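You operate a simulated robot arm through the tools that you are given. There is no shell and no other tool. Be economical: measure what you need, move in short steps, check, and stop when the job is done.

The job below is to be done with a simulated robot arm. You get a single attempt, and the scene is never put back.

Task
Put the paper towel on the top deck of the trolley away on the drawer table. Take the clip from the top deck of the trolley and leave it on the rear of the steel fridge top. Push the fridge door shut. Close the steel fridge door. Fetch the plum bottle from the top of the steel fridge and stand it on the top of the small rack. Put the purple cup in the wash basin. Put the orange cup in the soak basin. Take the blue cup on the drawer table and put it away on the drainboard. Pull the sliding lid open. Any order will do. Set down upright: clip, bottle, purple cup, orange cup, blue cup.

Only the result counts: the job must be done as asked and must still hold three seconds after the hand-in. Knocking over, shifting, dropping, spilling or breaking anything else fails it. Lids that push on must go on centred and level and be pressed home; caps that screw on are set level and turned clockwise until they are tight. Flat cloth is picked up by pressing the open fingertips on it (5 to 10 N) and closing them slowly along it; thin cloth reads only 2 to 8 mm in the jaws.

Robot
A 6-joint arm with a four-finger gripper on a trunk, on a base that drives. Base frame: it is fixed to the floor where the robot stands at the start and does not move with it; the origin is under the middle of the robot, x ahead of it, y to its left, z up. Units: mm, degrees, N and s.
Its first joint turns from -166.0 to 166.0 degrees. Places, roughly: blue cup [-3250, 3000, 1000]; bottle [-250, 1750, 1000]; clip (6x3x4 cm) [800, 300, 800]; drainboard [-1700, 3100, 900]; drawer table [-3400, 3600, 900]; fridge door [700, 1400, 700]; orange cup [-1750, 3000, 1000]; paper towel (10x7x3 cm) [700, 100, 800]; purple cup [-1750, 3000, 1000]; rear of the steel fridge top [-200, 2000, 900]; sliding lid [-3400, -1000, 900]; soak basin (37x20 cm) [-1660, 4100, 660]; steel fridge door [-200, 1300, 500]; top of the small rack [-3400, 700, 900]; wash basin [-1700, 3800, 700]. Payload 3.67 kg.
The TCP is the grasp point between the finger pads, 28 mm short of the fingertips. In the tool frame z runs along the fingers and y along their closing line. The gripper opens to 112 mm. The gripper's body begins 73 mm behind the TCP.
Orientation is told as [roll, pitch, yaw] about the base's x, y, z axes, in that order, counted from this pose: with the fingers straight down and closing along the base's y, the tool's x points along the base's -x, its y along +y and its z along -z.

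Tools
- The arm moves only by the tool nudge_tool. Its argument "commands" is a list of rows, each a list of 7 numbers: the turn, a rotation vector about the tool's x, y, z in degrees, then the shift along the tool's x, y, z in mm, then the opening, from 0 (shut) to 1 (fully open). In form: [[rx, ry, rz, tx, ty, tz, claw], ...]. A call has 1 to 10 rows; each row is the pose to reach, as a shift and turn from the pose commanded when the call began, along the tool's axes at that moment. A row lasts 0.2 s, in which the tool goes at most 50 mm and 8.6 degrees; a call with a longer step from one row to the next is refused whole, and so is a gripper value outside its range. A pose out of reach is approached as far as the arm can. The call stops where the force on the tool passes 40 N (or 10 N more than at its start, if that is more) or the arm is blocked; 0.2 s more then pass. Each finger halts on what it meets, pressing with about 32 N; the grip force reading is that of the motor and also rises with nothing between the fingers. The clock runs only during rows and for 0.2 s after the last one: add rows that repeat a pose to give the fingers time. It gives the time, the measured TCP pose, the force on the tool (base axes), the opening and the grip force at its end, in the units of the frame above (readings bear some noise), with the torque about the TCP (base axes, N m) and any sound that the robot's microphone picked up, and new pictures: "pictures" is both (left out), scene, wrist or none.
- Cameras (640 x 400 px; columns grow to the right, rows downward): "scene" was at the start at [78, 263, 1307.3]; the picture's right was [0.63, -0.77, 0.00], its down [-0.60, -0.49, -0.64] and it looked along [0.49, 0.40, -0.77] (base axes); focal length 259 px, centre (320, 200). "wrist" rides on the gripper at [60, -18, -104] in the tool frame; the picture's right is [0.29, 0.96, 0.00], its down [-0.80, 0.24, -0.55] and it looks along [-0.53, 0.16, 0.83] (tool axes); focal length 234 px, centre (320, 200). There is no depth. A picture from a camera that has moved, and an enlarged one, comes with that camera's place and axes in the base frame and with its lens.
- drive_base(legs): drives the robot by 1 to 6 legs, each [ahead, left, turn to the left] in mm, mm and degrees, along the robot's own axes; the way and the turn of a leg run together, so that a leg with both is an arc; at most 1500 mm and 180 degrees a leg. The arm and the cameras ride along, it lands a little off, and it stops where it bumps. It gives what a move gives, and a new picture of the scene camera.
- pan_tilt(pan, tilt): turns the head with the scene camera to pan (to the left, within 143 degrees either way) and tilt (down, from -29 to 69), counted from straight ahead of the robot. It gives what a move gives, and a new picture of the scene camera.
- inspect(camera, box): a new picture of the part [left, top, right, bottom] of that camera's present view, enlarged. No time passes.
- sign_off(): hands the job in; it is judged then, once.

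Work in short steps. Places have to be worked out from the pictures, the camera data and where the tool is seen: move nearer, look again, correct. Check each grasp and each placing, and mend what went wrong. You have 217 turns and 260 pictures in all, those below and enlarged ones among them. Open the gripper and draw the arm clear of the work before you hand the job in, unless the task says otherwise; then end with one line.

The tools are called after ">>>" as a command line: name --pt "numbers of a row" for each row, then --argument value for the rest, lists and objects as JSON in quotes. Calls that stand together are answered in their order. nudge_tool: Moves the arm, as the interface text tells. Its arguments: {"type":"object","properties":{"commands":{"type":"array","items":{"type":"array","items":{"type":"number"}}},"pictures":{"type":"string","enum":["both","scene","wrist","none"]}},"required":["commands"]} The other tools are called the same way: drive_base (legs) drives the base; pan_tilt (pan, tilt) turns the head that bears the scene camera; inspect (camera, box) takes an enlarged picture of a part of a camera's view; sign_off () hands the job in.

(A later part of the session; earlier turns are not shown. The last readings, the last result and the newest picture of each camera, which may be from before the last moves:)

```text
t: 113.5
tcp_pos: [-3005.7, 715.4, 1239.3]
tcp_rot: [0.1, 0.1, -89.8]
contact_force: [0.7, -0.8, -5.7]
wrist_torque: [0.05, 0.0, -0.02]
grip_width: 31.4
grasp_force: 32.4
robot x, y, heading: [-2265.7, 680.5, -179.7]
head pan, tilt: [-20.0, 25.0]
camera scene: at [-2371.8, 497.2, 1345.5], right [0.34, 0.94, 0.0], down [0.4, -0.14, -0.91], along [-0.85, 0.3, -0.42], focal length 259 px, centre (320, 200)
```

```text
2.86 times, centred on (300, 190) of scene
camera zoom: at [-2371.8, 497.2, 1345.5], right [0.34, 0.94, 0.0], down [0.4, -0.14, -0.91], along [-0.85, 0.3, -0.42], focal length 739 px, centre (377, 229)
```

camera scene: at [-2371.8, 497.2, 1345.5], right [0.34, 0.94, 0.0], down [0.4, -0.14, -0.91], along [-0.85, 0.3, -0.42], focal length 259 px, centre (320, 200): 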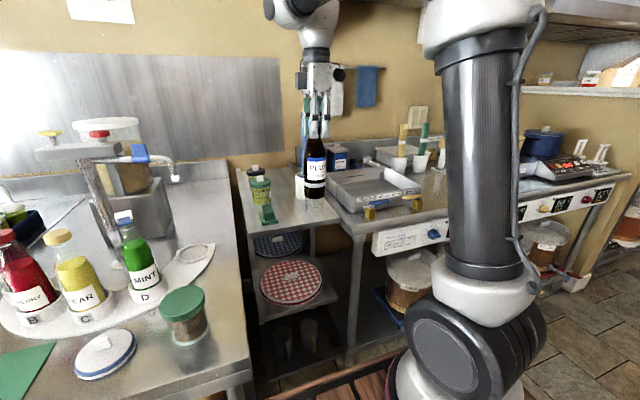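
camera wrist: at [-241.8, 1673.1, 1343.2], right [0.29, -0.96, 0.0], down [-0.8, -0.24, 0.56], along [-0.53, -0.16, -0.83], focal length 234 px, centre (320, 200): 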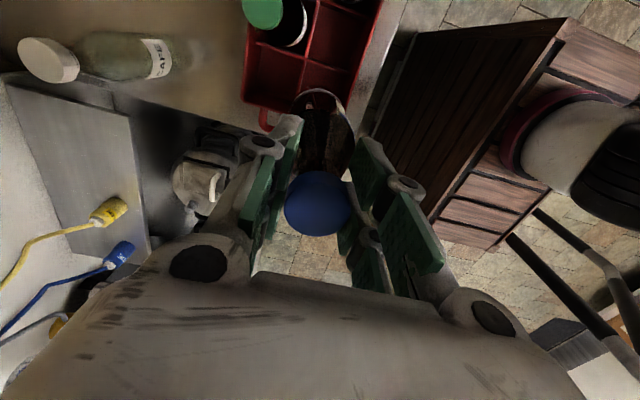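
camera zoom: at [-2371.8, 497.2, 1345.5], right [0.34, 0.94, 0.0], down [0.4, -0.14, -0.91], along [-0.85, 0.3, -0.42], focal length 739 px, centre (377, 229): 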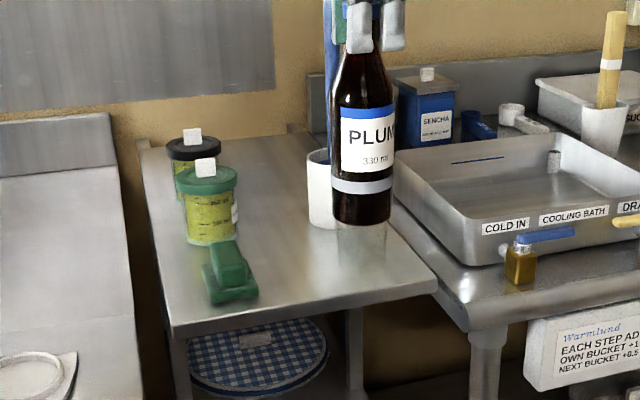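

The free spot (-3200, 715) is clear of the green box (y≈600) and mug (x≈-3360). I move the bottle there and lower part way.

>>> nudge_tool --pt "0 0 0 0 -30 0 0.1" --pt "0 0 0 0 -65 0 0.1" --pt "0 0 0 0 -100 0 0.1" --pt "0 0 0 0 -135 0 0.1" --pt "0 0 0 0 -170 0 0.1" --pt "0 0 0 0 -195 0 0.1" --pt "0 0 0 0 -195 35 0.1" --pt "0 0 0 0 -195 75 0.1" --pt "0 0 0 0 -195 110 0.1" --pt "0 0 0 0 -195 130 0.1" --pictures "both"

>>> inspect --camera "scene" --box '[220, 120, 380, 260]'

```text
t: 115.3
tcp_pos: [-3200.0, 710.5, 1193.1]
tcp_rot: [-1.4, -0.2, -89.6]
contact_force: [-2.2, -4.1, 18.6]
wrist_torque: [-0.34, 0.15, 0.02]
grip_width: 34.9
grasp_force: 22.1
robot x, y, heading: [-2264.0, 685.3, -179.5]
head pan, tilt: [-20.0, 25.0]
stopped in row 8: the force on the tool passed its limit at 100 N (the readings are from after the stop); the commanded pose is now the measured one
camera scene: at [-2371.0, 496.9, 1345.5], right [0.34, 0.94, 0.0], down [0.4, -0.14, -0.91], along [-0.85, 0.31, -0.42], focal length 259 px, centre (320, 200)
camera wrist: at [-3215.1, 771.0, 1297.7], right [0.96, 0.29, -0.03], down [0.26, -0.79, 0.55], along [0.14, -0.53, -0.83], focal length 234 px, centre (320, 200)
```

scene: 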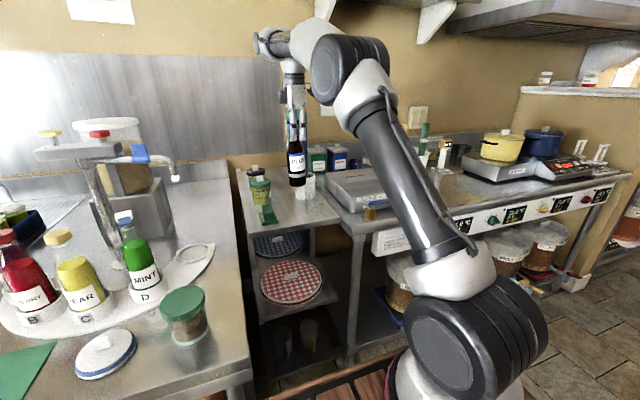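
wrist: 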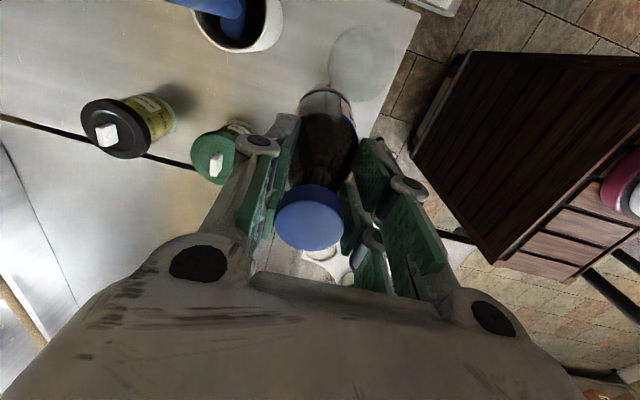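

```text
2.86 times, centred on (300, 190) of scene
camera zoom: at [-2371.0, 496.9, 1345.5], right [0.34, 0.94, 0.0], down [0.4, -0.14, -0.91], along [-0.85, 0.31, -0.42], focal length 739 px, centre (377, 229)
```

zoom: 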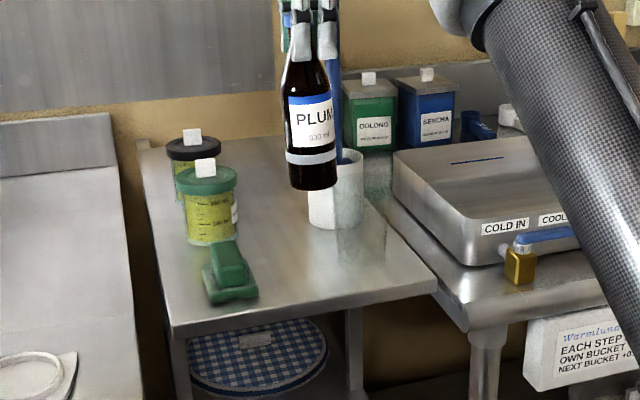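

The bottle's foot met something – I now notice a faint clear glass around (-3155, 765). I lift off and look closely.

>>> nudge_tool --pt "0 0 0 0 0 -20 0.05" --pt "0 0 0 0 0 -50 0.05" --pt "0 0 0 0 0 -80 0.05" --pt "0 0 0 0 0 -80 0.05" --pictures "wrist"

>>> inspect --camera "scene" --box '[260, 150, 350, 230]'

>>> inspect --camera "wrist" --box '[160, 0, 480, 200]'

```text
t: 116.3
tcp_pos: [-3198.7, 714.7, 1260.5]
tcp_rot: [-1.1, -0.2, -89.7]
contact_force: [-0.1, -0.4, -5.3]
wrist_torque: [-0.01, -0.02, -0.03]
grip_width: 31.6
grasp_force: 32.2
out of reach, approached as far as the arm can: row 3, 4
robot x, y, heading: [-2266.7, 681.7, -179.7]
head pan, tilt: [-20.0, 25.0]
camera wrist: at [-3214.2, 774.8, 1364.8], right [0.96, 0.29, -0.02], down [0.25, -0.79, 0.55], along [0.15, -0.53, -0.83], focal length 234 px, centre (320, 200)
```

wrist: 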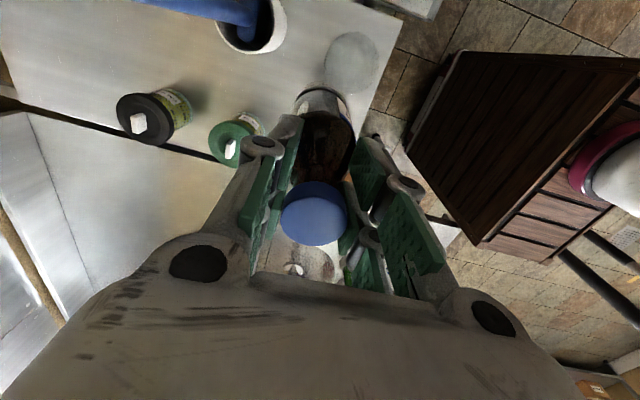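

```text
5.00 times, centred on (305, 190) of scene
camera zoom: at [-2371.8, 497.2, 1345.5], right [0.34, 0.94, 0.0], down [0.4, -0.14, -0.91], along [-0.85, 0.31, -0.42], focal length 1294 px, centre (395, 250)
```

zoom: 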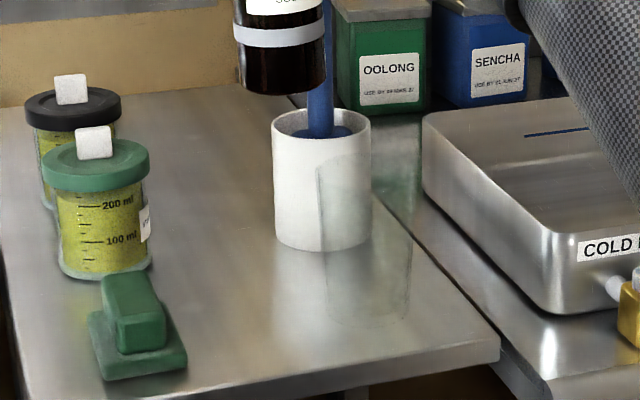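

```text
2.00 times, centred on (320, 100) of wrist
camera zoom: at [-3214.2, 774.8, 1364.8], right [0.96, 0.29, -0.02], down [0.25, -0.79, 0.55], along [0.15, -0.53, -0.83], focal length 468 px, centre (320, 400)
```

zoom: 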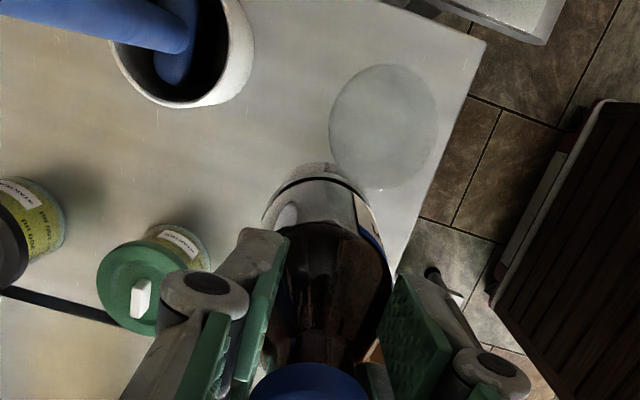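

A clear glass stands at about (-3185,770), still upright. I'll use (-3262, 690) instead, clear of box, glass, mug. First retract the hand, then drive 80 mm closer.

>>> nudge_tool --pt "-1 0 0 0 40 0 0.05" --pt "-1 0 0 0 80 10 0.05" --pt "-1 0 0 0 120 15 0.05" --pt "-1 0 0 0 150 15 0.05" --pictures "none"

>>> drive_base --legs '[[0, -30, 0], [85, 0, 0]]'

```text
t: 117.3
tcp_pos: [-3050.5, 715.9, 1243.9]
tcp_rot: [0.0, -0.1, -89.7]
contact_force: [-1.3, -0.4, -6.8]
wrist_torque: [0.0, -0.08, 0.02]
grip_width: 31.5
grasp_force: 32.6
robot x, y, heading: [-2269.8, 680.3, -179.9]
head pan, tilt: [-20.0, 25.0]
```

```text
t: 118.9
tcp_pos: [-3130.2, 741.9, 1240.6]
tcp_rot: [0.1, -0.1, -89.5]
contact_force: [-1.4, -0.8, -4.4]
wrist_torque: [0.02, 0.01, 0.0]
grip_width: 31.4
grasp_force: 32.0
robot x, y, heading: [-2346.5, 707.9, -179.4]
head pan, tilt: [-20.0, 25.0]
stopped in leg 2: the robot was blocked; the commanded pose is now the measured one
camera scene: at [-2449.1, 528.1, 1345.5], right [0.33, 0.94, 0.0], down [0.4, -0.14, -0.91], along [-0.85, 0.3, -0.42], focal length 259 px, centre (320, 200)
```

scene: 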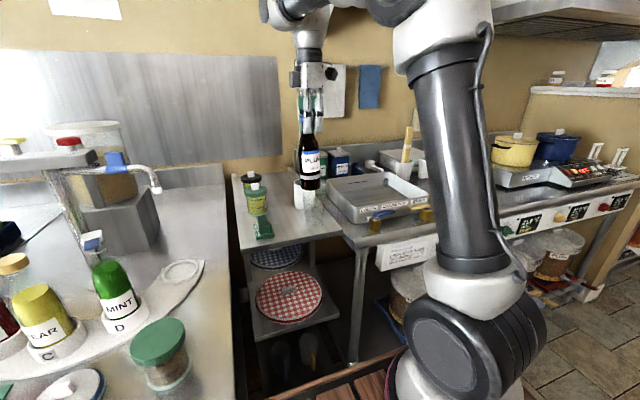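

I ease back 10 mm from the contact, and move the bottle over (-3245, 688) at height.

>>> drive_base --legs '[[-12, 0, 0]]'

>>> nudge_tool --pt "0 0 0 -30 0 0 0.05" --pt "0 0 0 -54 0 0 0.05" --pt "0 0 0 -54 -35 0 0.05" --pt "0 0 0 -54 -70 0 0.05" --pt "0 0 0 -54 -100 0 0.05" --pt "0 0 0 -54 -126 0 0.05" --pt "0 0 0 -54 -126 0 0.05" --pictures "both"

```text
t: 119.7
tcp_pos: [-3116.4, 742.2, 1242.7]
tcp_rot: [0.0, -0.2, -89.5]
contact_force: [-0.7, -0.3, -5.4]
wrist_torque: [0.01, -0.01, -0.03]
grip_width: 31.3
grasp_force: 32.0
robot x, y, heading: [-2327.4, 715.5, -179.4]
head pan, tilt: [-20.0, 25.0]
camera scene: at [-2436.8, 528.1, 1345.5], right [0.33, 0.94, 0.0], down [0.4, -0.14, -0.91], along [-0.85, 0.3, -0.42], focal length 259 px, centre (320, 200)
```

scene: 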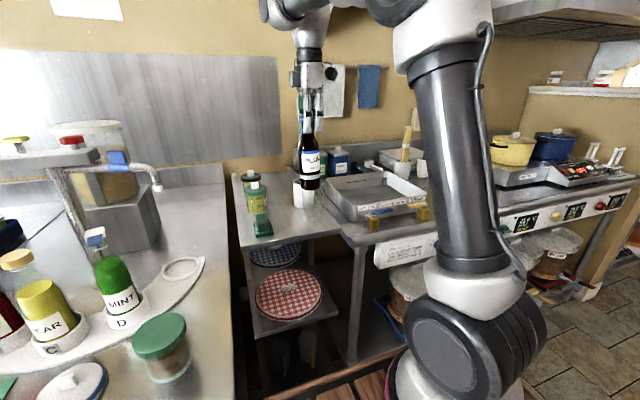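

```text
t: 121.3
tcp_pos: [-3243.0, 684.1, 1240.4]
tcp_rot: [0.1, -0.1, -89.5]
contact_force: [0.0, 0.2, -5.6]
wrist_torque: [0.04, 0.0, 0.0]
grip_width: 31.5
grasp_force: 31.7
robot x, y, heading: [-2329.6, 712.1, -179.4]
head pan, tilt: [-20.0, 25.0]
camera scene: at [-2436.8, 528.1, 1345.5], right [0.33, 0.94, 0.0], down [0.4, -0.14, -0.91], along [-0.85, 0.3, -0.42], focal length 259 px, centre (320, 200)
camera wrist: at [-3260.1, 742.7, 1345.5], right [0.95, 0.3, 0.0], down [0.25, -0.79, 0.56], along [0.17, -0.53, -0.83], focal length 234 px, centre (320, 200)
```

scene: 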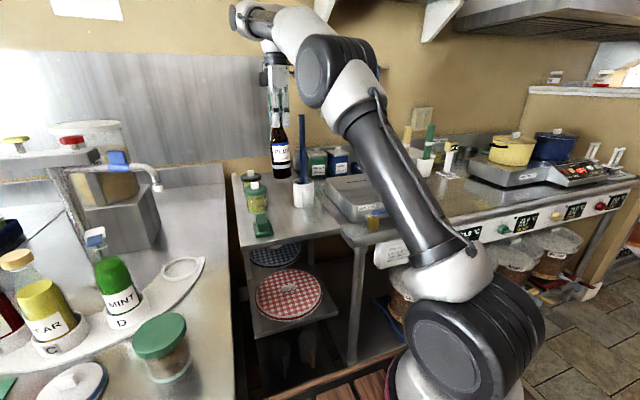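
wrist: 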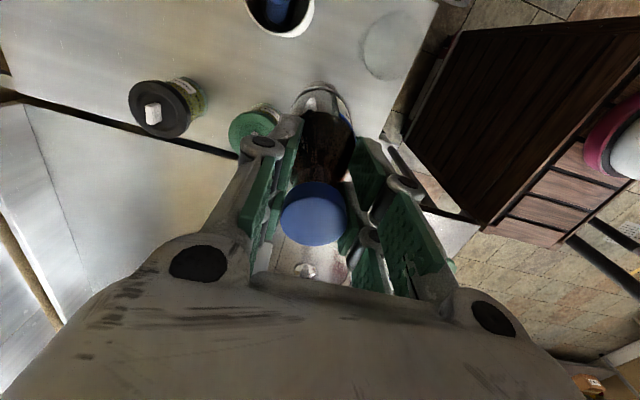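

Clear margins to mug, glass, can and box. Lower to just above the surface.

>>> nudge_tool --pt "0 0 0 3 0 30 0.05" --pt "0 0 0 3 0 60 0.05" --pt "0 0 0 3 0 90 0.05" --pt "0 0 0 3 0 120 0.05" --pt "0 0 0 3 0 140 0.05" --pictures "both"

>>> inspect --camera "scene" --box '[220, 120, 380, 250]'

```text
t: 122.5
tcp_pos: [-3242.6, 688.9, 1103.4]
tcp_rot: [-0.1, -0.1, -89.5]
contact_force: [0.2, 0.4, -4.4]
wrist_torque: [0.03, -0.05, 0.0]
grip_width: 31.8
grasp_force: 32.3
robot x, y, heading: [-2331.0, 713.2, -179.6]
head pan, tilt: [-20.0, 25.0]
camera scene: at [-2436.7, 528.1, 1345.5], right [0.33, 0.94, 0.0], down [0.4, -0.14, -0.91], along [-0.85, 0.3, -0.42], focal length 259 px, centre (320, 200)
camera wrist: at [-3260.9, 747.7, 1206.6], right [0.95, 0.3, 0.0], down [0.25, -0.79, 0.56], along [0.16, -0.53, -0.83], focal length 234 px, centre (320, 200)
```

scene: 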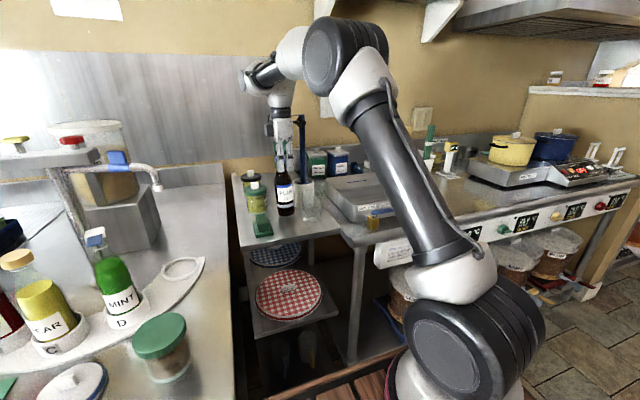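
wrist: 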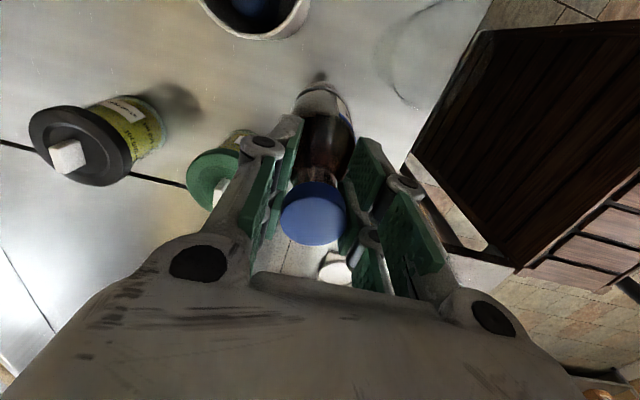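

```text
3.08 times, centred on (300, 185) of scene
camera zoom: at [-2436.7, 528.1, 1345.5], right [0.33, 0.94, 0.0], down [0.4, -0.14, -0.91], along [-0.85, 0.3, -0.42], focal length 796 px, centre (382, 246)
```

zoom: 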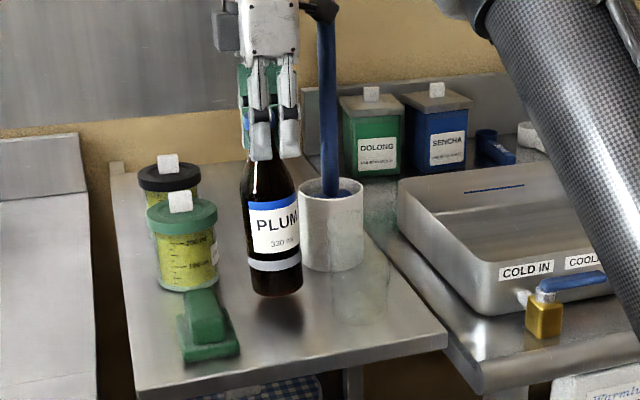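

Reflection shows about 20–25 mm to go. Fine lowering until contact.

>>> nudge_tool --pt "0 0 0 0 0 8 0.05" --pt "0 0 0 0 0 14 0.05" --pt "0 0 0 0 0 18 0.05" --pt "0 0 0 0 0 21 0.05" --pictures "none"

>>> inspect --camera "scene" --box '[220, 120, 380, 250]'

```text
t: 123.4
tcp_pos: [-3243.3, 687.8, 1090.0]
tcp_rot: [-0.6, 0.0, -89.5]
contact_force: [2.3, 0.2, 10.7]
wrist_torque: [-0.25, -0.21, 0.07]
grip_width: 31.9
grasp_force: 32.3
robot x, y, heading: [-2331.6, 715.0, -179.7]
head pan, tilt: [-20.0, 25.0]
stopped in row 4: the force on the tool passed its limit at 44 N (the readings are from after the stop); the commanded pose is now the measured one
```

```text
3.08 times, centred on (300, 185) of scene
camera zoom: at [-2436.1, 528.2, 1345.6], right [0.33, 0.94, 0.0], down [0.4, -0.14, -0.91], along [-0.85, 0.3, -0.42], focal length 796 px, centre (382, 246)
```

zoom: 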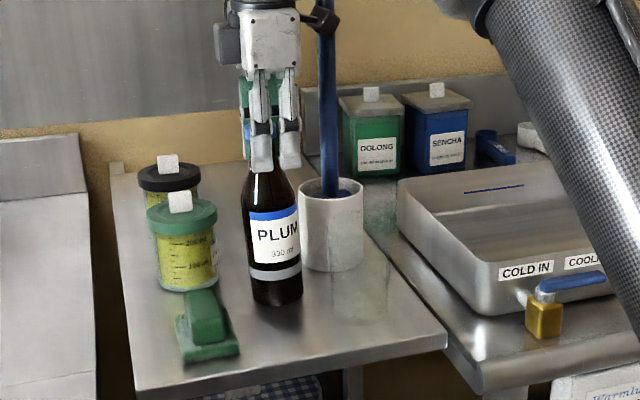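

The bottle stands on the rack top. I release and rise.

>>> nudge_tool --pt "0 0 0 0 0 0 0.32" --pt "0 0 0 0 0 0 0.45" --pt "0 0 0 0 0 0 0.55" --pt "0 0 0 0 0 -30 0.55" --pt "0 0 0 0 0 -70 0.55" --pt "0 0 0 0 0 -115 0.55" --pt "0 0 0 0 0 -150 0.55" --pictures "wrist"

>>> inspect --camera "scene" --box '[220, 90, 400, 250]'

```text
t: 125.0
tcp_pos: [-3244.1, 688.7, 1241.1]
tcp_rot: [-0.5, 0.0, -89.5]
contact_force: [1.1, 0.2, -0.3]
wrist_torque: [0.0, -0.05, -0.02]
grip_width: 61.6
grasp_force: 0.1
robot x, y, heading: [-2333.3, 711.2, -179.3]
head pan, tilt: [-20.0, 25.0]
camera wrist: at [-3261.9, 748.1, 1344.5], right [0.95, 0.3, -0.01], down [0.25, -0.79, 0.55], along [0.16, -0.53, -0.83], focal length 234 px, centre (320, 200)
```

wrist: 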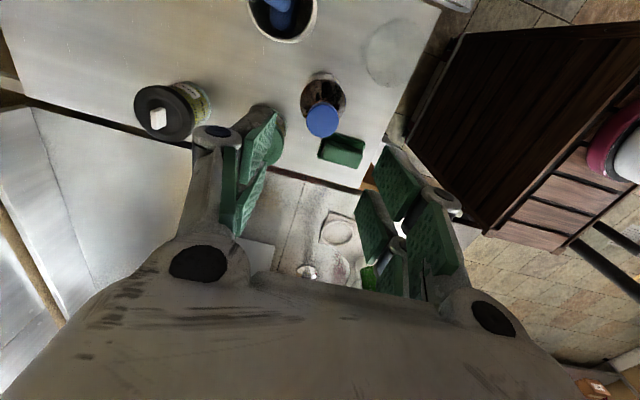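

```text
2.50 times, centred on (310, 170) of scene
camera zoom: at [-2436.7, 528.1, 1345.5], right [0.33, 0.94, 0.0], down [0.4, -0.14, -0.91], along [-0.85, 0.3, -0.42], focal length 647 px, centre (345, 275)
```

zoom: 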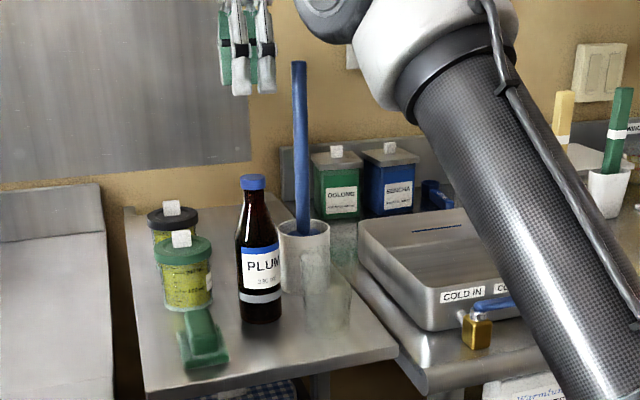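

Plum bottle is upright in place. I retract the hand and then drive toward the sliding lid.

>>> nudge_tool --pt "0 0 0 0 45 0 0.55" --pt "0 0 0 0 90 0 0.55" --pt "0 0 0 0 135 0 0.4" --pt "0 0 0 0 180 0 0.3" --pt "0 0 0 0 225 0 0.2" --pt "0 0 0 0 270 0 0" --pt "0 0 0 0 315 0 0" --pictures "none"

>>> drive_base --legs '[[-500, 0, 0], [0, 1400, 0]]'

>>> pan_tilt --pan 10 --tilt 25

```text
t: 126.6
tcp_pos: [-2929.3, 690.7, 1233.7]
tcp_rot: [-0.5, 0.0, -89.5]
contact_force: [-1.0, 0.1, -0.4]
wrist_torque: [0.03, -0.09, 0.0]
grip_width: 0.0
grasp_force: 32.1
robot x, y, heading: [-2327.3, 708.9, -179.5]
head pan, tilt: [-20.0, 25.0]
```

```text
t: 136.0
tcp_pos: [-2426.6, -699.3, 1233.4]
tcp_rot: [-0.5, 0.0, -89.1]
contact_force: [-0.8, 0.1, -0.9]
wrist_torque: [-0.01, 0.0, -0.04]
grip_width: 0.0
grasp_force: 31.7
robot x, y, heading: [-1833.5, -675.0, -179.2]
head pan, tilt: [-20.0, 25.0]
camera scene: at [-1934.5, -859.3, 1345.5], right [0.33, 0.94, 0.0], down [0.4, -0.14, -0.91], along [-0.86, 0.3, -0.42], focal length 259 px, centre (320, 200)
```

scene: 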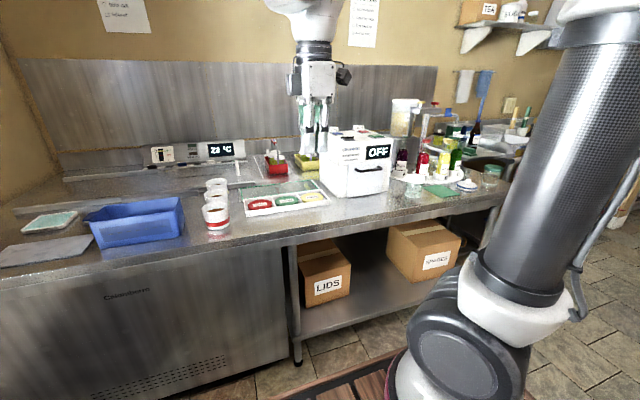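

```text
t: 136.9
tcp_pos: [-2426.2, -698.9, 1232.5]
tcp_rot: [-0.5, -0.1, -89.2]
contact_force: [-0.4, 0.5, -0.5]
wrist_torque: [-0.02, -0.01, -0.01]
grip_width: 0.0
grasp_force: 32.5
robot x, y, heading: [-1830.5, -674.3, -179.2]
head pan, tilt: [10.0, 25.0]
camera scene: at [-1938.0, -906.8, 1345.5], right [-0.19, 0.98, 0.0], down [0.42, 0.08, -0.91], along [-0.89, -0.17, -0.42], focal length 259 px, centre (320, 200)
```

scene: 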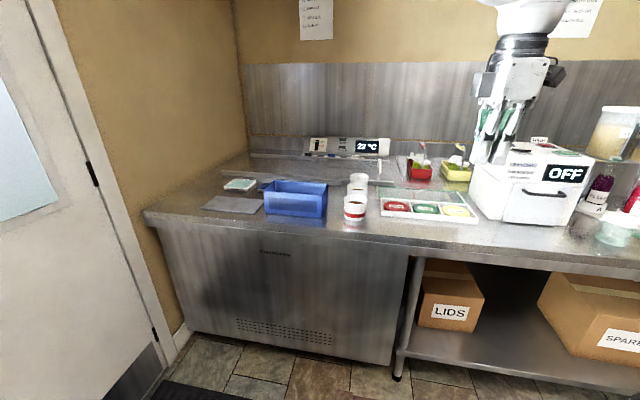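

I zoom in on the counter top to find the sliding lid.

>>> inspect --camera "scene" --box '[190, 120, 490, 250]'

```text
2.13 times, centred on (340, 185) of scene
camera zoom: at [-1938.0, -906.8, 1345.5], right [-0.19, 0.98, 0.0], down [0.42, 0.08, -0.91], along [-0.89, -0.17, -0.42], focal length 552 px, centre (277, 232)
```

zoom: 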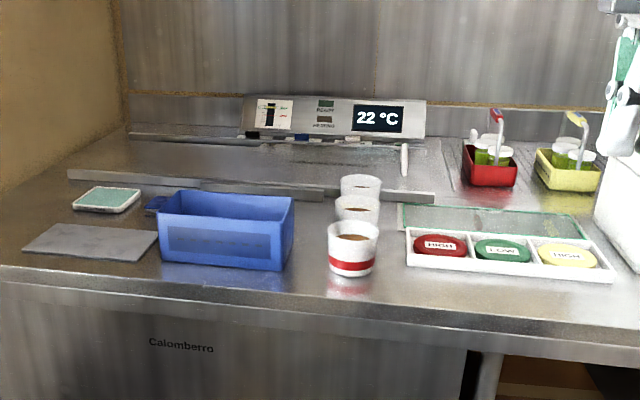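

A steel lid lies between two rails with a white upright handle near (-3330,-843). I drive up to the counter and look again from above.

>>> drive_base --legs '[[340, 200, 0]]'

>>> pan_tilt --pan -5 --tilt 30

>>> inspect --camera "scene" --box '[160, 100, 480, 260]'

```text
t: 139.4
tcp_pos: [-2762.9, -901.4, 1234.5]
tcp_rot: [-0.5, 0.0, -89.4]
contact_force: [-0.2, 0.2, 0.6]
wrist_torque: [-0.03, 0.02, 0.02]
grip_width: 0.0
grasp_force: 32.3
robot x, y, heading: [-2165.9, -880.0, -179.3]
head pan, tilt: [10.0, 25.0]
camera scene: at [-2274.5, -1109.5, 1345.5], right [-0.19, 0.98, 0.0], down [0.42, 0.08, -0.91], along [-0.89, -0.17, -0.42], focal length 259 px, centre (320, 200)
```

scene: 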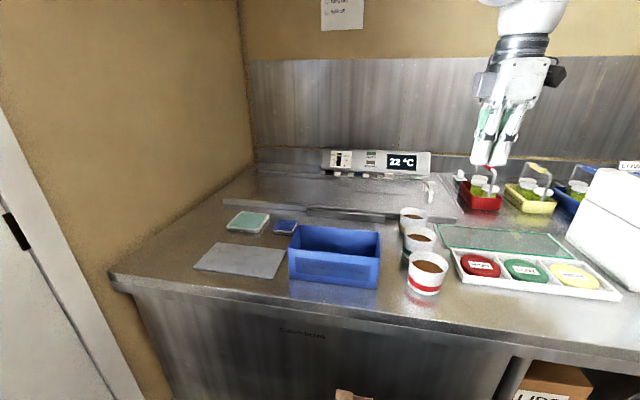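

```text
t: 140.2
tcp_pos: [-2763.6, -900.3, 1234.1]
tcp_rot: [-0.5, -0.1, -89.4]
contact_force: [0.5, -0.5, -0.6]
wrist_torque: [0.01, 0.01, 0.0]
grip_width: 0.0
grasp_force: 32.2
robot x, y, heading: [-2170.0, -874.8, -179.4]
head pan, tilt: [-5.0, 30.0]
camera scene: at [-2274.1, -1085.6, 1337.6], right [0.07, 1.0, 0.0], down [0.5, -0.04, -0.87], along [-0.86, 0.06, -0.5], focal length 259 px, centre (320, 200)
```

scene: 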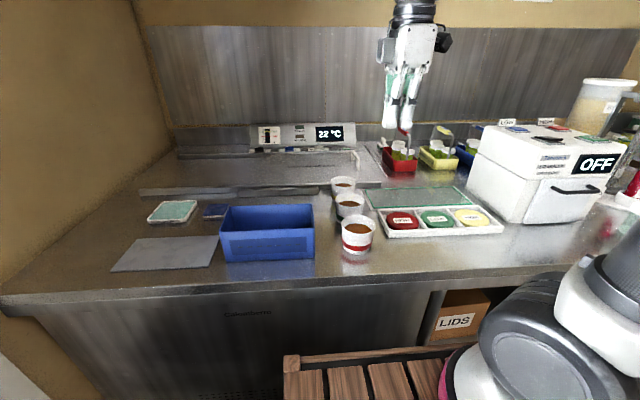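

```text
2.00 times, centred on (320, 180) of scene
camera zoom: at [-2274.1, -1085.6, 1337.6], right [0.07, 1.0, 0.0], down [0.5, -0.04, -0.87], along [-0.86, 0.06, -0.5], focal length 518 px, centre (320, 240)
```

zoom: 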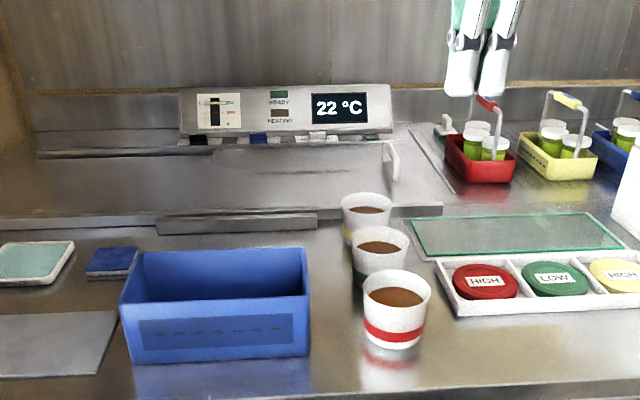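

The handle is a bar along x from about -3225 to -3445 at y≈-854, z≈920, at the lid's right end; rails extend left, so it opens toward -y. I position the base and bring the closed, 45°-tilted fingers to the right side of the bar.

>>> drive_base --legs '[[45, 100, 0]]'

>>> nudge_tool --pt "5 0 0 20 -40 5 0" --pt "10 0 0 40 -80 10 0" --pt "15 0 0 60 -120 15 0" --pt "20 0 0 80 -160 20 0" --pt "25 0 0 100 -200 25 0" --pt "30 0 0 120 -240 30 0" --pt "35 0 0 140 -280 35 0" --pt "40 0 0 160 -320 50 0" --pt "45 0 0 180 -350 70 0" --pt "45 0 0 205 -380 90 0" --pictures "both"

```text
t: 141.3
tcp_pos: [-2807.9, -999.0, 1233.4]
tcp_rot: [-0.3, -0.1, -89.4]
contact_force: [-0.5, 0.3, -0.1]
wrist_torque: [0.02, 0.0, -0.03]
grip_width: 0.0
grasp_force: 31.7
robot x, y, heading: [-2206.6, -977.2, -179.1]
head pan, tilt: [-5.0, 30.0]
camera scene: at [-2318.4, -1184.5, 1337.5], right [0.08, 1.0, 0.0], down [0.5, -0.04, -0.87], along [-0.86, 0.07, -0.5], focal length 259 px, centre (320, 200)
```

scene: 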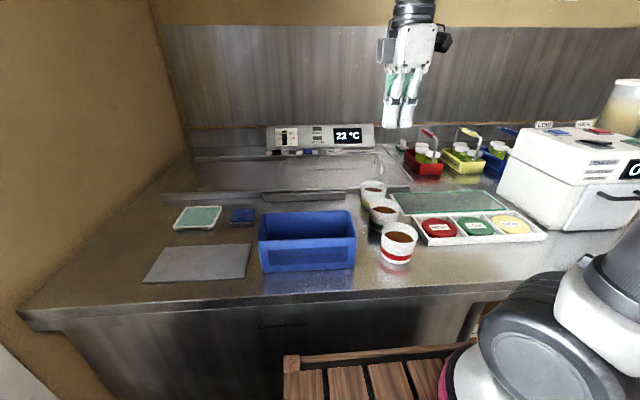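

```text
t: 143.5
tcp_pos: [-3191.7, -798.2, 1145.7]
tcp_rot: [-45.7, -0.1, -89.5]
contact_force: [1.5, 0.1, 1.3]
wrist_torque: [0.04, -0.03, -0.05]
grip_width: 0.0
grasp_force: 32.6
robot x, y, heading: [-2211.3, -975.8, -179.3]
head pan, tilt: [-5.0, 30.0]
camera scene: at [-2317.8, -1184.7, 1337.6], right [0.08, 1.0, 0.0], down [0.5, -0.04, -0.87], along [-0.86, 0.07, -0.5], focal length 259 px, centre (320, 200)
camera wrist: at [-3129.1, -737.6, 1231.7], right [0.67, 0.29, -0.69], down [0.57, -0.79, 0.22], along [-0.48, -0.54, -0.69], focal length 234 px, centre (320, 200)
```

scene: 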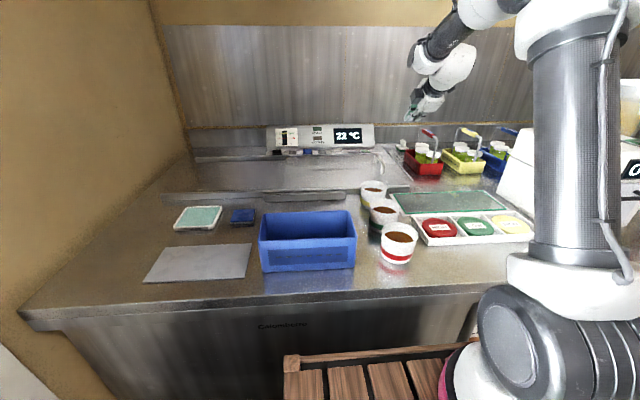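
wrist: 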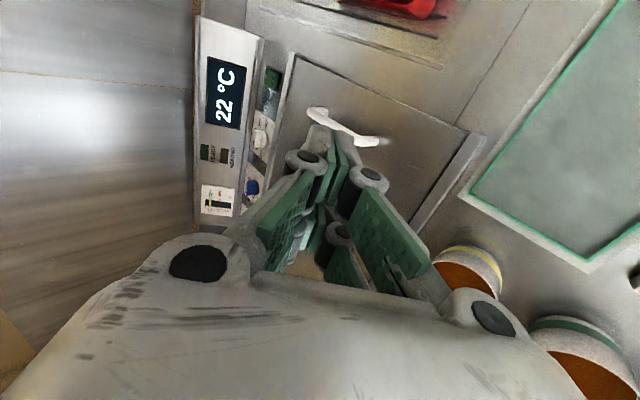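

Wrist view: handle spans x -3275…-3420 at y≈-832; lid right end y≈-775. I bring the fingertips down just right of the handle.

>>> nudge_tool --pt "0 0 0 0 18 43 0" --pt "0 0 0 0 36 86 0" --pt "0 0 0 0 54 129 0" --pt "0 0 0 0 70 170 0" --pt "0 0 0 0 80 190 0" --pictures "both"

```text
t: 144.7
tcp_pos: [-3269.9, -800.4, 956.4]
tcp_rot: [-45.7, -0.1, -89.4]
contact_force: [-0.1, -0.1, 0.7]
wrist_torque: [0.0, -0.03, 0.0]
grip_width: 0.0
grasp_force: 32.1
robot x, y, heading: [-2212.1, -980.3, -179.0]
head pan, tilt: [-5.0, 30.0]
camera scene: at [-2318.1, -1184.5, 1337.6], right [0.08, 1.0, 0.0], down [0.5, -0.04, -0.87], along [-0.86, 0.07, -0.5], focal length 259 px, centre (320, 200)
camera wrist: at [-3208.0, -739.5, 1042.0], right [0.67, 0.29, -0.69], down [0.57, -0.79, 0.22], along [-0.48, -0.54, -0.69], focal length 234 px, centre (320, 200)
```

scene: 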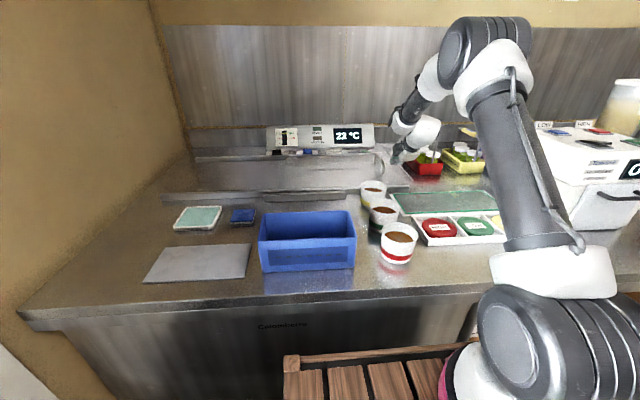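
wrist: 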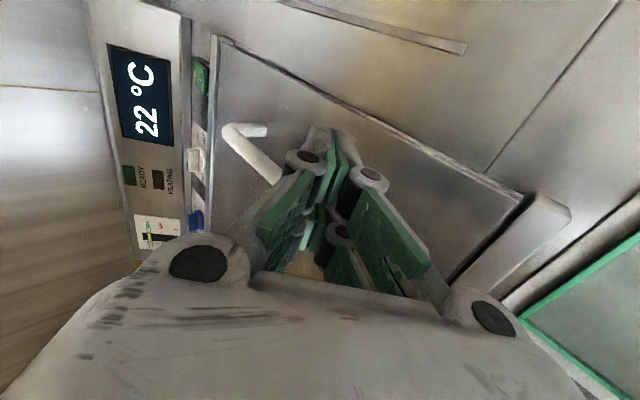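

The handle lies on the -y side of my fingers as planned. I lower the rest and push toward -y.

>>> nudge_tool --pt "0 0 0 0 5 24 0" --pt "0 0 0 -15 5 24 0" --pt "0 0 0 -30 5 24 0" --pt "0 0 0 -50 5 24 0" --pt "0 0 0 -70 5 24 0" --pictures "both"

```text
t: 145.9
tcp_pos: [-3284.4, -849.4, 937.6]
tcp_rot: [-45.5, -0.2, -89.3]
contact_force: [0.1, -0.2, -0.3]
wrist_torque: [-0.01, 0.0, 0.03]
grip_width: 0.0
grasp_force: 31.9
out of reach, approached as far as the arm can: row 5
robot x, y, heading: [-2208.9, -975.1, -179.3]
head pan, tilt: [-5.0, 30.0]
camera scene: at [-2318.5, -1184.4, 1337.5], right [0.08, 1.0, 0.0], down [0.5, -0.04, -0.87], along [-0.86, 0.07, -0.5], focal length 259 px, centre (320, 200)
camera wrist: at [-3222.6, -789.0, 1023.2], right [0.67, 0.29, -0.68], down [0.57, -0.79, 0.22], along [-0.48, -0.54, -0.7], focal length 234 px, centre (320, 200)
```

scene: 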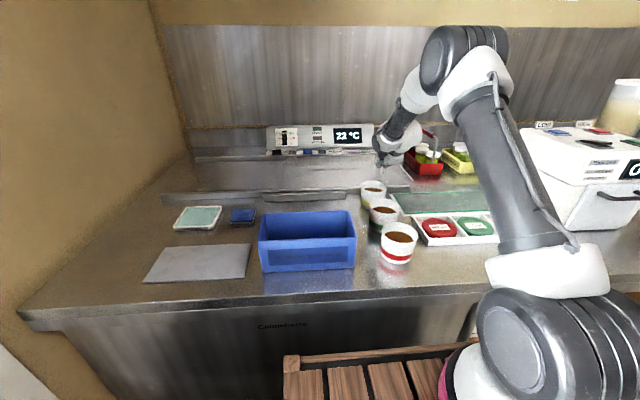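
wrist: 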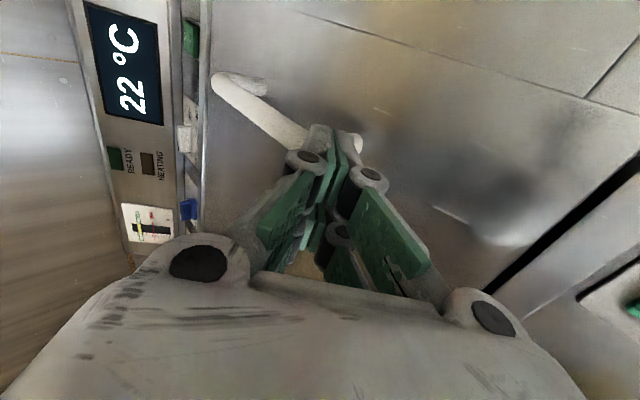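

The fingertips passed over the handle's end; I need to be lower and ~40 mm deeper. I raise, and bring the base nearer and more in line.

>>> nudge_tool --pt "0 0 0 0 -35 -25 0" --pt "0 0 0 0 -70 -50 0" --pt "0 0 0 30 -70 -50 0" --pt "0 0 0 55 -70 -50 0" --pictures "none"

>>> drive_base --legs '[[0, -100, 0], [35, 0, 0]]'

```text
t: 146.9
tcp_pos: [-3297.0, -794.1, 1022.3]
tcp_rot: [-45.6, -0.1, -89.3]
contact_force: [-0.3, -0.1, -0.2]
wrist_torque: [0.03, -0.02, -0.02]
grip_width: 0.0
grasp_force: 32.1
robot x, y, heading: [-2206.7, -978.0, -179.3]
head pan, tilt: [-5.0, 30.0]
```

```text
t: 148.6
tcp_pos: [-3334.3, -696.9, 1022.8]
tcp_rot: [-45.5, -0.1, -89.3]
contact_force: [0.5, -0.3, -1.3]
wrist_torque: [0.01, -0.02, -0.02]
grip_width: 0.0
grasp_force: 32.2
robot x, y, heading: [-2245.0, -872.7, -179.2]
head pan, tilt: [-5.0, 30.0]
camera scene: at [-2354.6, -1085.5, 1337.5], right [0.07, 1.0, 0.0], down [0.5, -0.04, -0.87], along [-0.86, 0.06, -0.5], focal length 259 px, centre (320, 200)
```

scene: 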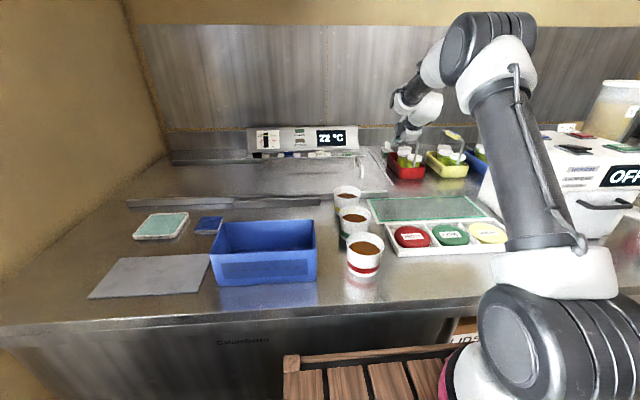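

I shift back left of the crate to y≈-795, then lower with tips to z≈898, x≈-3345.

>>> nudge_tool --pt "0 0 0 -40 0 0 0" --pt "0 0 0 -75 0 0 0" --pt "0 0 0 -98 0 0 0" --pt "0 0 0 -98 30 24 0" --pt "0 0 0 -98 60 48 0" --pt "0 0 0 -98 82 66 0" --pictures "wrist"

```text
t: 149.9
tcp_pos: [-3318.3, -797.5, 950.1]
tcp_rot: [-44.6, -1.4, -88.1]
contact_force: [1.1, -0.2, 0.8]
wrist_torque: [-0.02, -0.02, 0.03]
grip_width: 0.0
grasp_force: 32.2
out of reach, approached as far as the arm can: row 5, 6
robot x, y, heading: [-2247.3, -874.9, -179.2]
head pan, tilt: [-5.0, 30.0]
camera wrist: at [-3260.1, -734.4, 1035.3], right [0.67, 0.29, -0.68], down [0.59, -0.77, 0.24], along [-0.45, -0.56, -0.69], focal length 234 px, centre (320, 200)
```

wrist: 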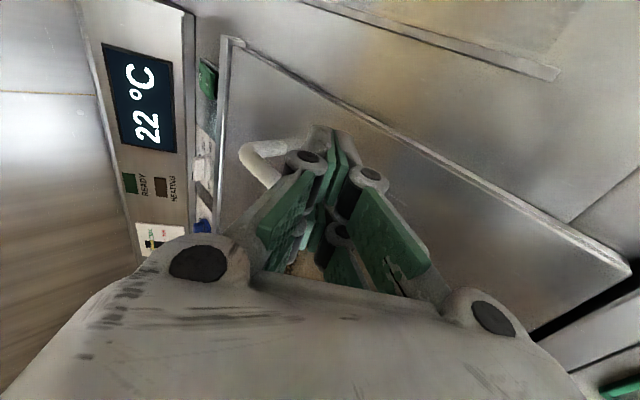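

Reach-limited at this height; I try driving 40 mm closer.

>>> drive_base --legs '[[40, 0, 0]]'

```text
t: 150.8
tcp_pos: [-3358.8, -796.5, 948.0]
tcp_rot: [-44.6, -1.4, -88.2]
contact_force: [-0.2, -0.7, 0.4]
wrist_torque: [-0.01, -0.01, 0.01]
grip_width: 0.0
grasp_force: 32.0
robot x, y, heading: [-2283.6, -872.4, -179.3]
head pan, tilt: [-5.0, 30.0]
camera scene: at [-2394.7, -1085.8, 1337.5], right [0.08, 1.0, 0.0], down [0.5, -0.04, -0.87], along [-0.86, 0.07, -0.5], focal length 259 px, centre (320, 200)
```

scene: 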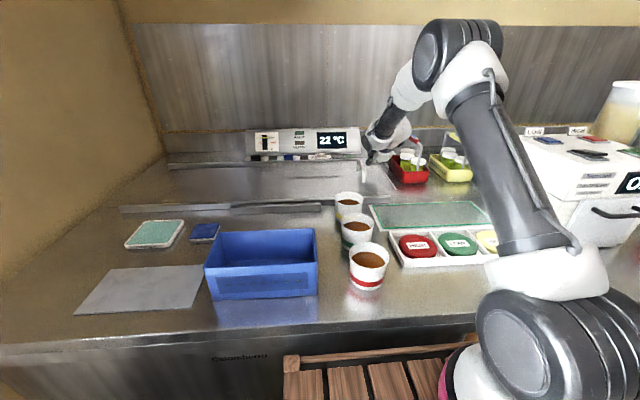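

It moved freely. I lower the tips to z≈897 and push toward -y.

>>> nudge_tool --pt "0 0 0 0 20 3 0" --pt "0 0 0 0 39 5 0" --pt "0 0 0 0 39 5 0" --pictures "none"

>>> nudge_tool --pt "0 0 0 -10 0 0 0" --pt "0 0 0 -20 0 0 0" --pt "0 0 0 -30 0 0 0" --pt "0 0 0 -45 0 0 0" --pt "0 0 0 -60 0 0 0" --pt "0 0 0 -75 0 0 0" --pictures "both"

```text
t: 151.6
tcp_pos: [-3337.3, -802.6, 924.6]
tcp_rot: [-45.3, -2.4, -87.3]
contact_force: [-0.2, 0.1, 0.6]
wrist_torque: [0.03, 0.0, 0.0]
grip_width: 0.2
grasp_force: 32.0
out of reach, approached as far as the arm can: row 2, 3
robot x, y, heading: [-2289.4, -875.9, -179.5]
head pan, tilt: [-5.0, 30.0]
```

```text
t: 153.0
tcp_pos: [-3310.9, -860.6, 904.6]
tcp_rot: [-48.3, -2.9, -86.5]
contact_force: [-4.5, -6.5, 9.2]
wrist_torque: [0.45, -0.77, -0.36]
grip_width: 0.1
grasp_force: 32.3
out of reach, approached as far as the arm can: row 1, 2, 3, 4, 5, 6
robot x, y, heading: [-2285.8, -874.8, -179.3]
head pan, tilt: [-5.0, 30.0]
camera scene: at [-2393.6, -1086.7, 1337.5], right [0.08, 1.0, 0.0], down [0.5, -0.04, -0.87], along [-0.86, 0.07, -0.5], focal length 259 px, centre (320, 200)
camera wrist: at [-3248.4, -793.7, 984.3], right [0.62, 0.29, -0.73], down [0.62, -0.75, 0.23], along [-0.48, -0.59, -0.65], focal length 234 px, centre (320, 200)
```

scene: 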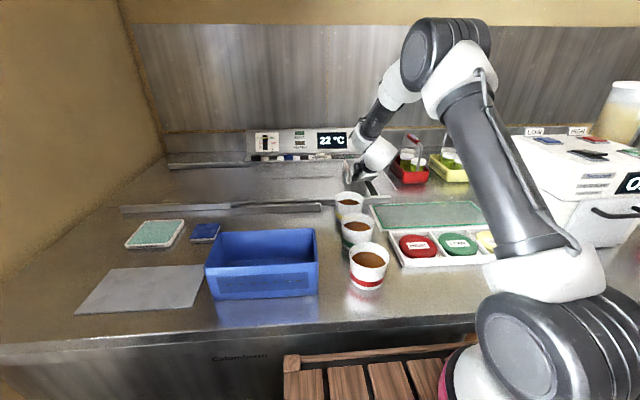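
wrist: 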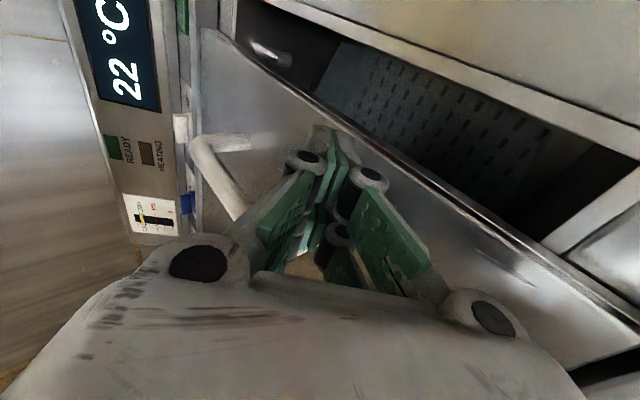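

The lid slides, uncovering the well. I unload the tip slightly and drive left to slide it further.

>>> nudge_tool --pt "0 0 0 0 -3 -2 0" --pt "0 0 0 0 -5 -3 0" --pictures "none"

>>> drive_base --legs '[[0, 180, 0]]'

```text
t: 153.6
tcp_pos: [-3310.6, -856.2, 904.4]
tcp_rot: [-48.0, -3.2, -86.5]
contact_force: [0.0, 0.8, 1.7]
wrist_torque: [0.05, -0.01, -0.03]
grip_width: 0.0
grasp_force: 31.7
robot x, y, heading: [-2289.2, -880.5, -179.6]
head pan, tilt: [-5.0, 30.0]
```

```text
t: 155.1
tcp_pos: [-3310.2, -1030.2, 906.7]
tcp_rot: [-48.2, -3.1, -86.9]
contact_force: [0.1, -0.2, -0.2]
wrist_torque: [0.02, -0.02, 0.0]
grip_width: 0.1
grasp_force: 31.9
robot x, y, heading: [-2283.0, -1051.3, -179.5]
head pan, tilt: [-5.0, 30.0]
camera scene: at [-2393.8, -1261.5, 1337.5], right [0.08, 1.0, 0.0], down [0.5, -0.04, -0.87], along [-0.86, 0.07, -0.5], focal length 259 px, centre (320, 200)
```

scene: 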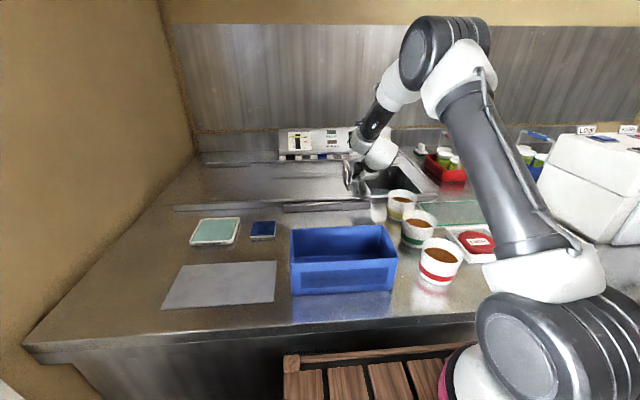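

Lid has opened about 235 mm; keep going another 200 mm.

>>> drive_base --legs '[[0, 200, 0]]'

>>> inspect --camera "scene" --box '[160, 110, 480, 260]'

```text
t: 156.7
tcp_pos: [-3308.7, -1227.3, 906.8]
tcp_rot: [-48.2, -3.1, -87.0]
contact_force: [5.0, 19.8, -0.3]
wrist_torque: [0.35, -0.07, 0.03]
grip_width: 0.0
grasp_force: 32.2
robot x, y, heading: [-2282.5, -1255.5, -179.9]
head pan, tilt: [-5.0, 30.0]
camera scene: at [-2393.1, -1463.4, 1337.7], right [0.08, 1.0, 0.0], down [0.5, -0.04, -0.87], along [-0.86, 0.07, -0.5], focal length 259 px, centre (320, 200)
```

scene: 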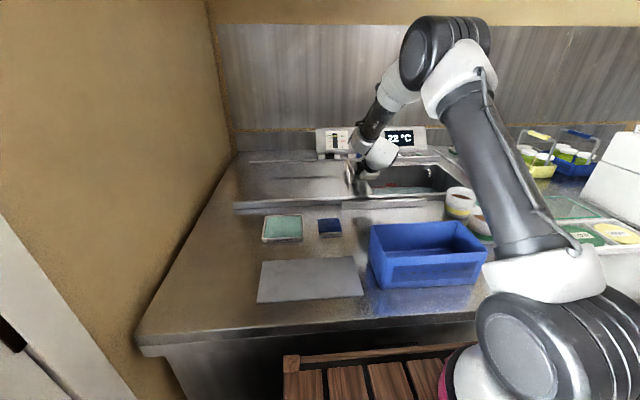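

```text
2.00 times, centred on (320, 185) of scene
camera zoom: at [-2393.1, -1463.4, 1337.7], right [0.08, 1.0, 0.0], down [0.5, -0.04, -0.87], along [-0.86, 0.07, -0.5], focal length 518 px, centre (320, 230)
```

zoom: 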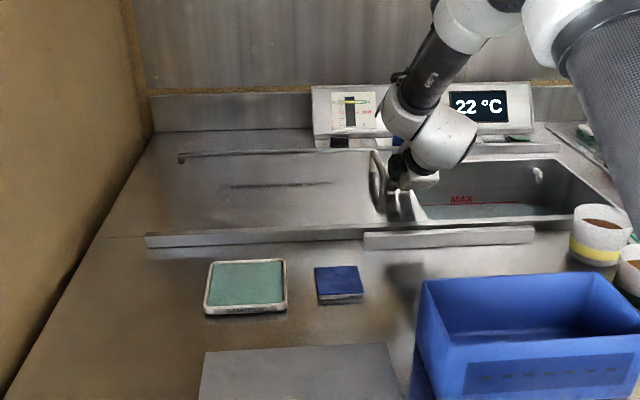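

Force of 20 N suggests the end stop. One small additional push to confirm.

>>> nudge_tool --pt "0 0 0 -5 0 0 0" --pt "0 0 0 -10 0 0 0" --pt "0 0 0 -14 0 0 0" --pictures "none"

```text
t: 157.4
tcp_pos: [-3308.4, -1226.7, 906.0]
tcp_rot: [-48.7, -2.9, -87.5]
contact_force: [1.0, 8.3, 0.2]
wrist_torque: [0.14, -0.01, -0.02]
grip_width: 0.2
grasp_force: 32.0
out of reach, approached as far as the arm can: row 2, 3
robot x, y, heading: [-2280.9, -1254.5, -180.1]
head pan, tilt: [-5.0, 30.0]
stopped in row 3: the force on the tool passed its limit at 47 N (the readings are from after the stop); the commanded pose is now the measured one
```

Firm stop: the lid is fully open. I lift away from the handle and retract, restoring the tool vertical.

>>> nudge_tool --pt "0 0 0 10 0 0 0" --pt "0 0 0 15 -25 -22 0" --pt "0 0 0 15 -55 -50 0" --pt "0 0 0 15 -85 -80 0" --pt "0 0 0 15 -110 -120 0" --pt "0 0 0 15 -130 -160 0" --pt "-8 0 0 15 -130 -200 0" --pt "-16 0 0 15 -130 -240 0" --pt "-24 0 0 15 -130 -280 0" --pt "-32 0 0 15 -130 -320 0" --pictures "none"

>>> inspect --camera "scene" --box '[160, 110, 480, 260]'

```text
t: 159.6
tcp_pos: [-3158.3, -1187.6, 1216.6]
tcp_rot: [-16.5, -2.9, -87.4]
contact_force: [-0.1, 0.1, -0.8]
wrist_torque: [0.02, 0.01, -0.05]
grip_width: 0.0
grasp_force: 32.9
out of reach, approached as far as the arm can: row 2, 3, 4
robot x, y, heading: [-2280.9, -1255.8, -179.8]
head pan, tilt: [-5.0, 30.0]
```

```text
2.00 times, centred on (320, 185) of scene
camera zoom: at [-2393.5, -1463.6, 1337.5], right [0.08, 1.0, 0.0], down [0.5, -0.04, -0.87], along [-0.86, 0.07, -0.5], focal length 518 px, centre (320, 230)
```

zoom: 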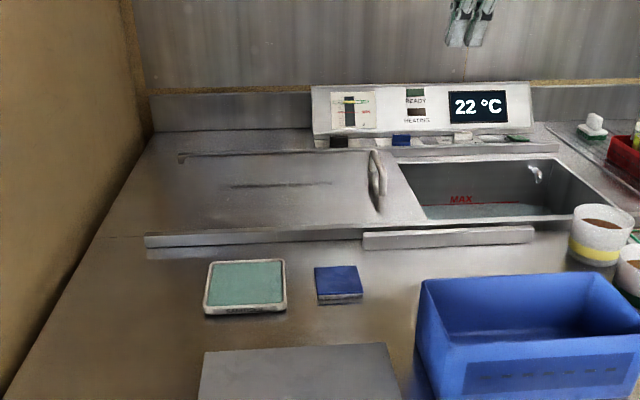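

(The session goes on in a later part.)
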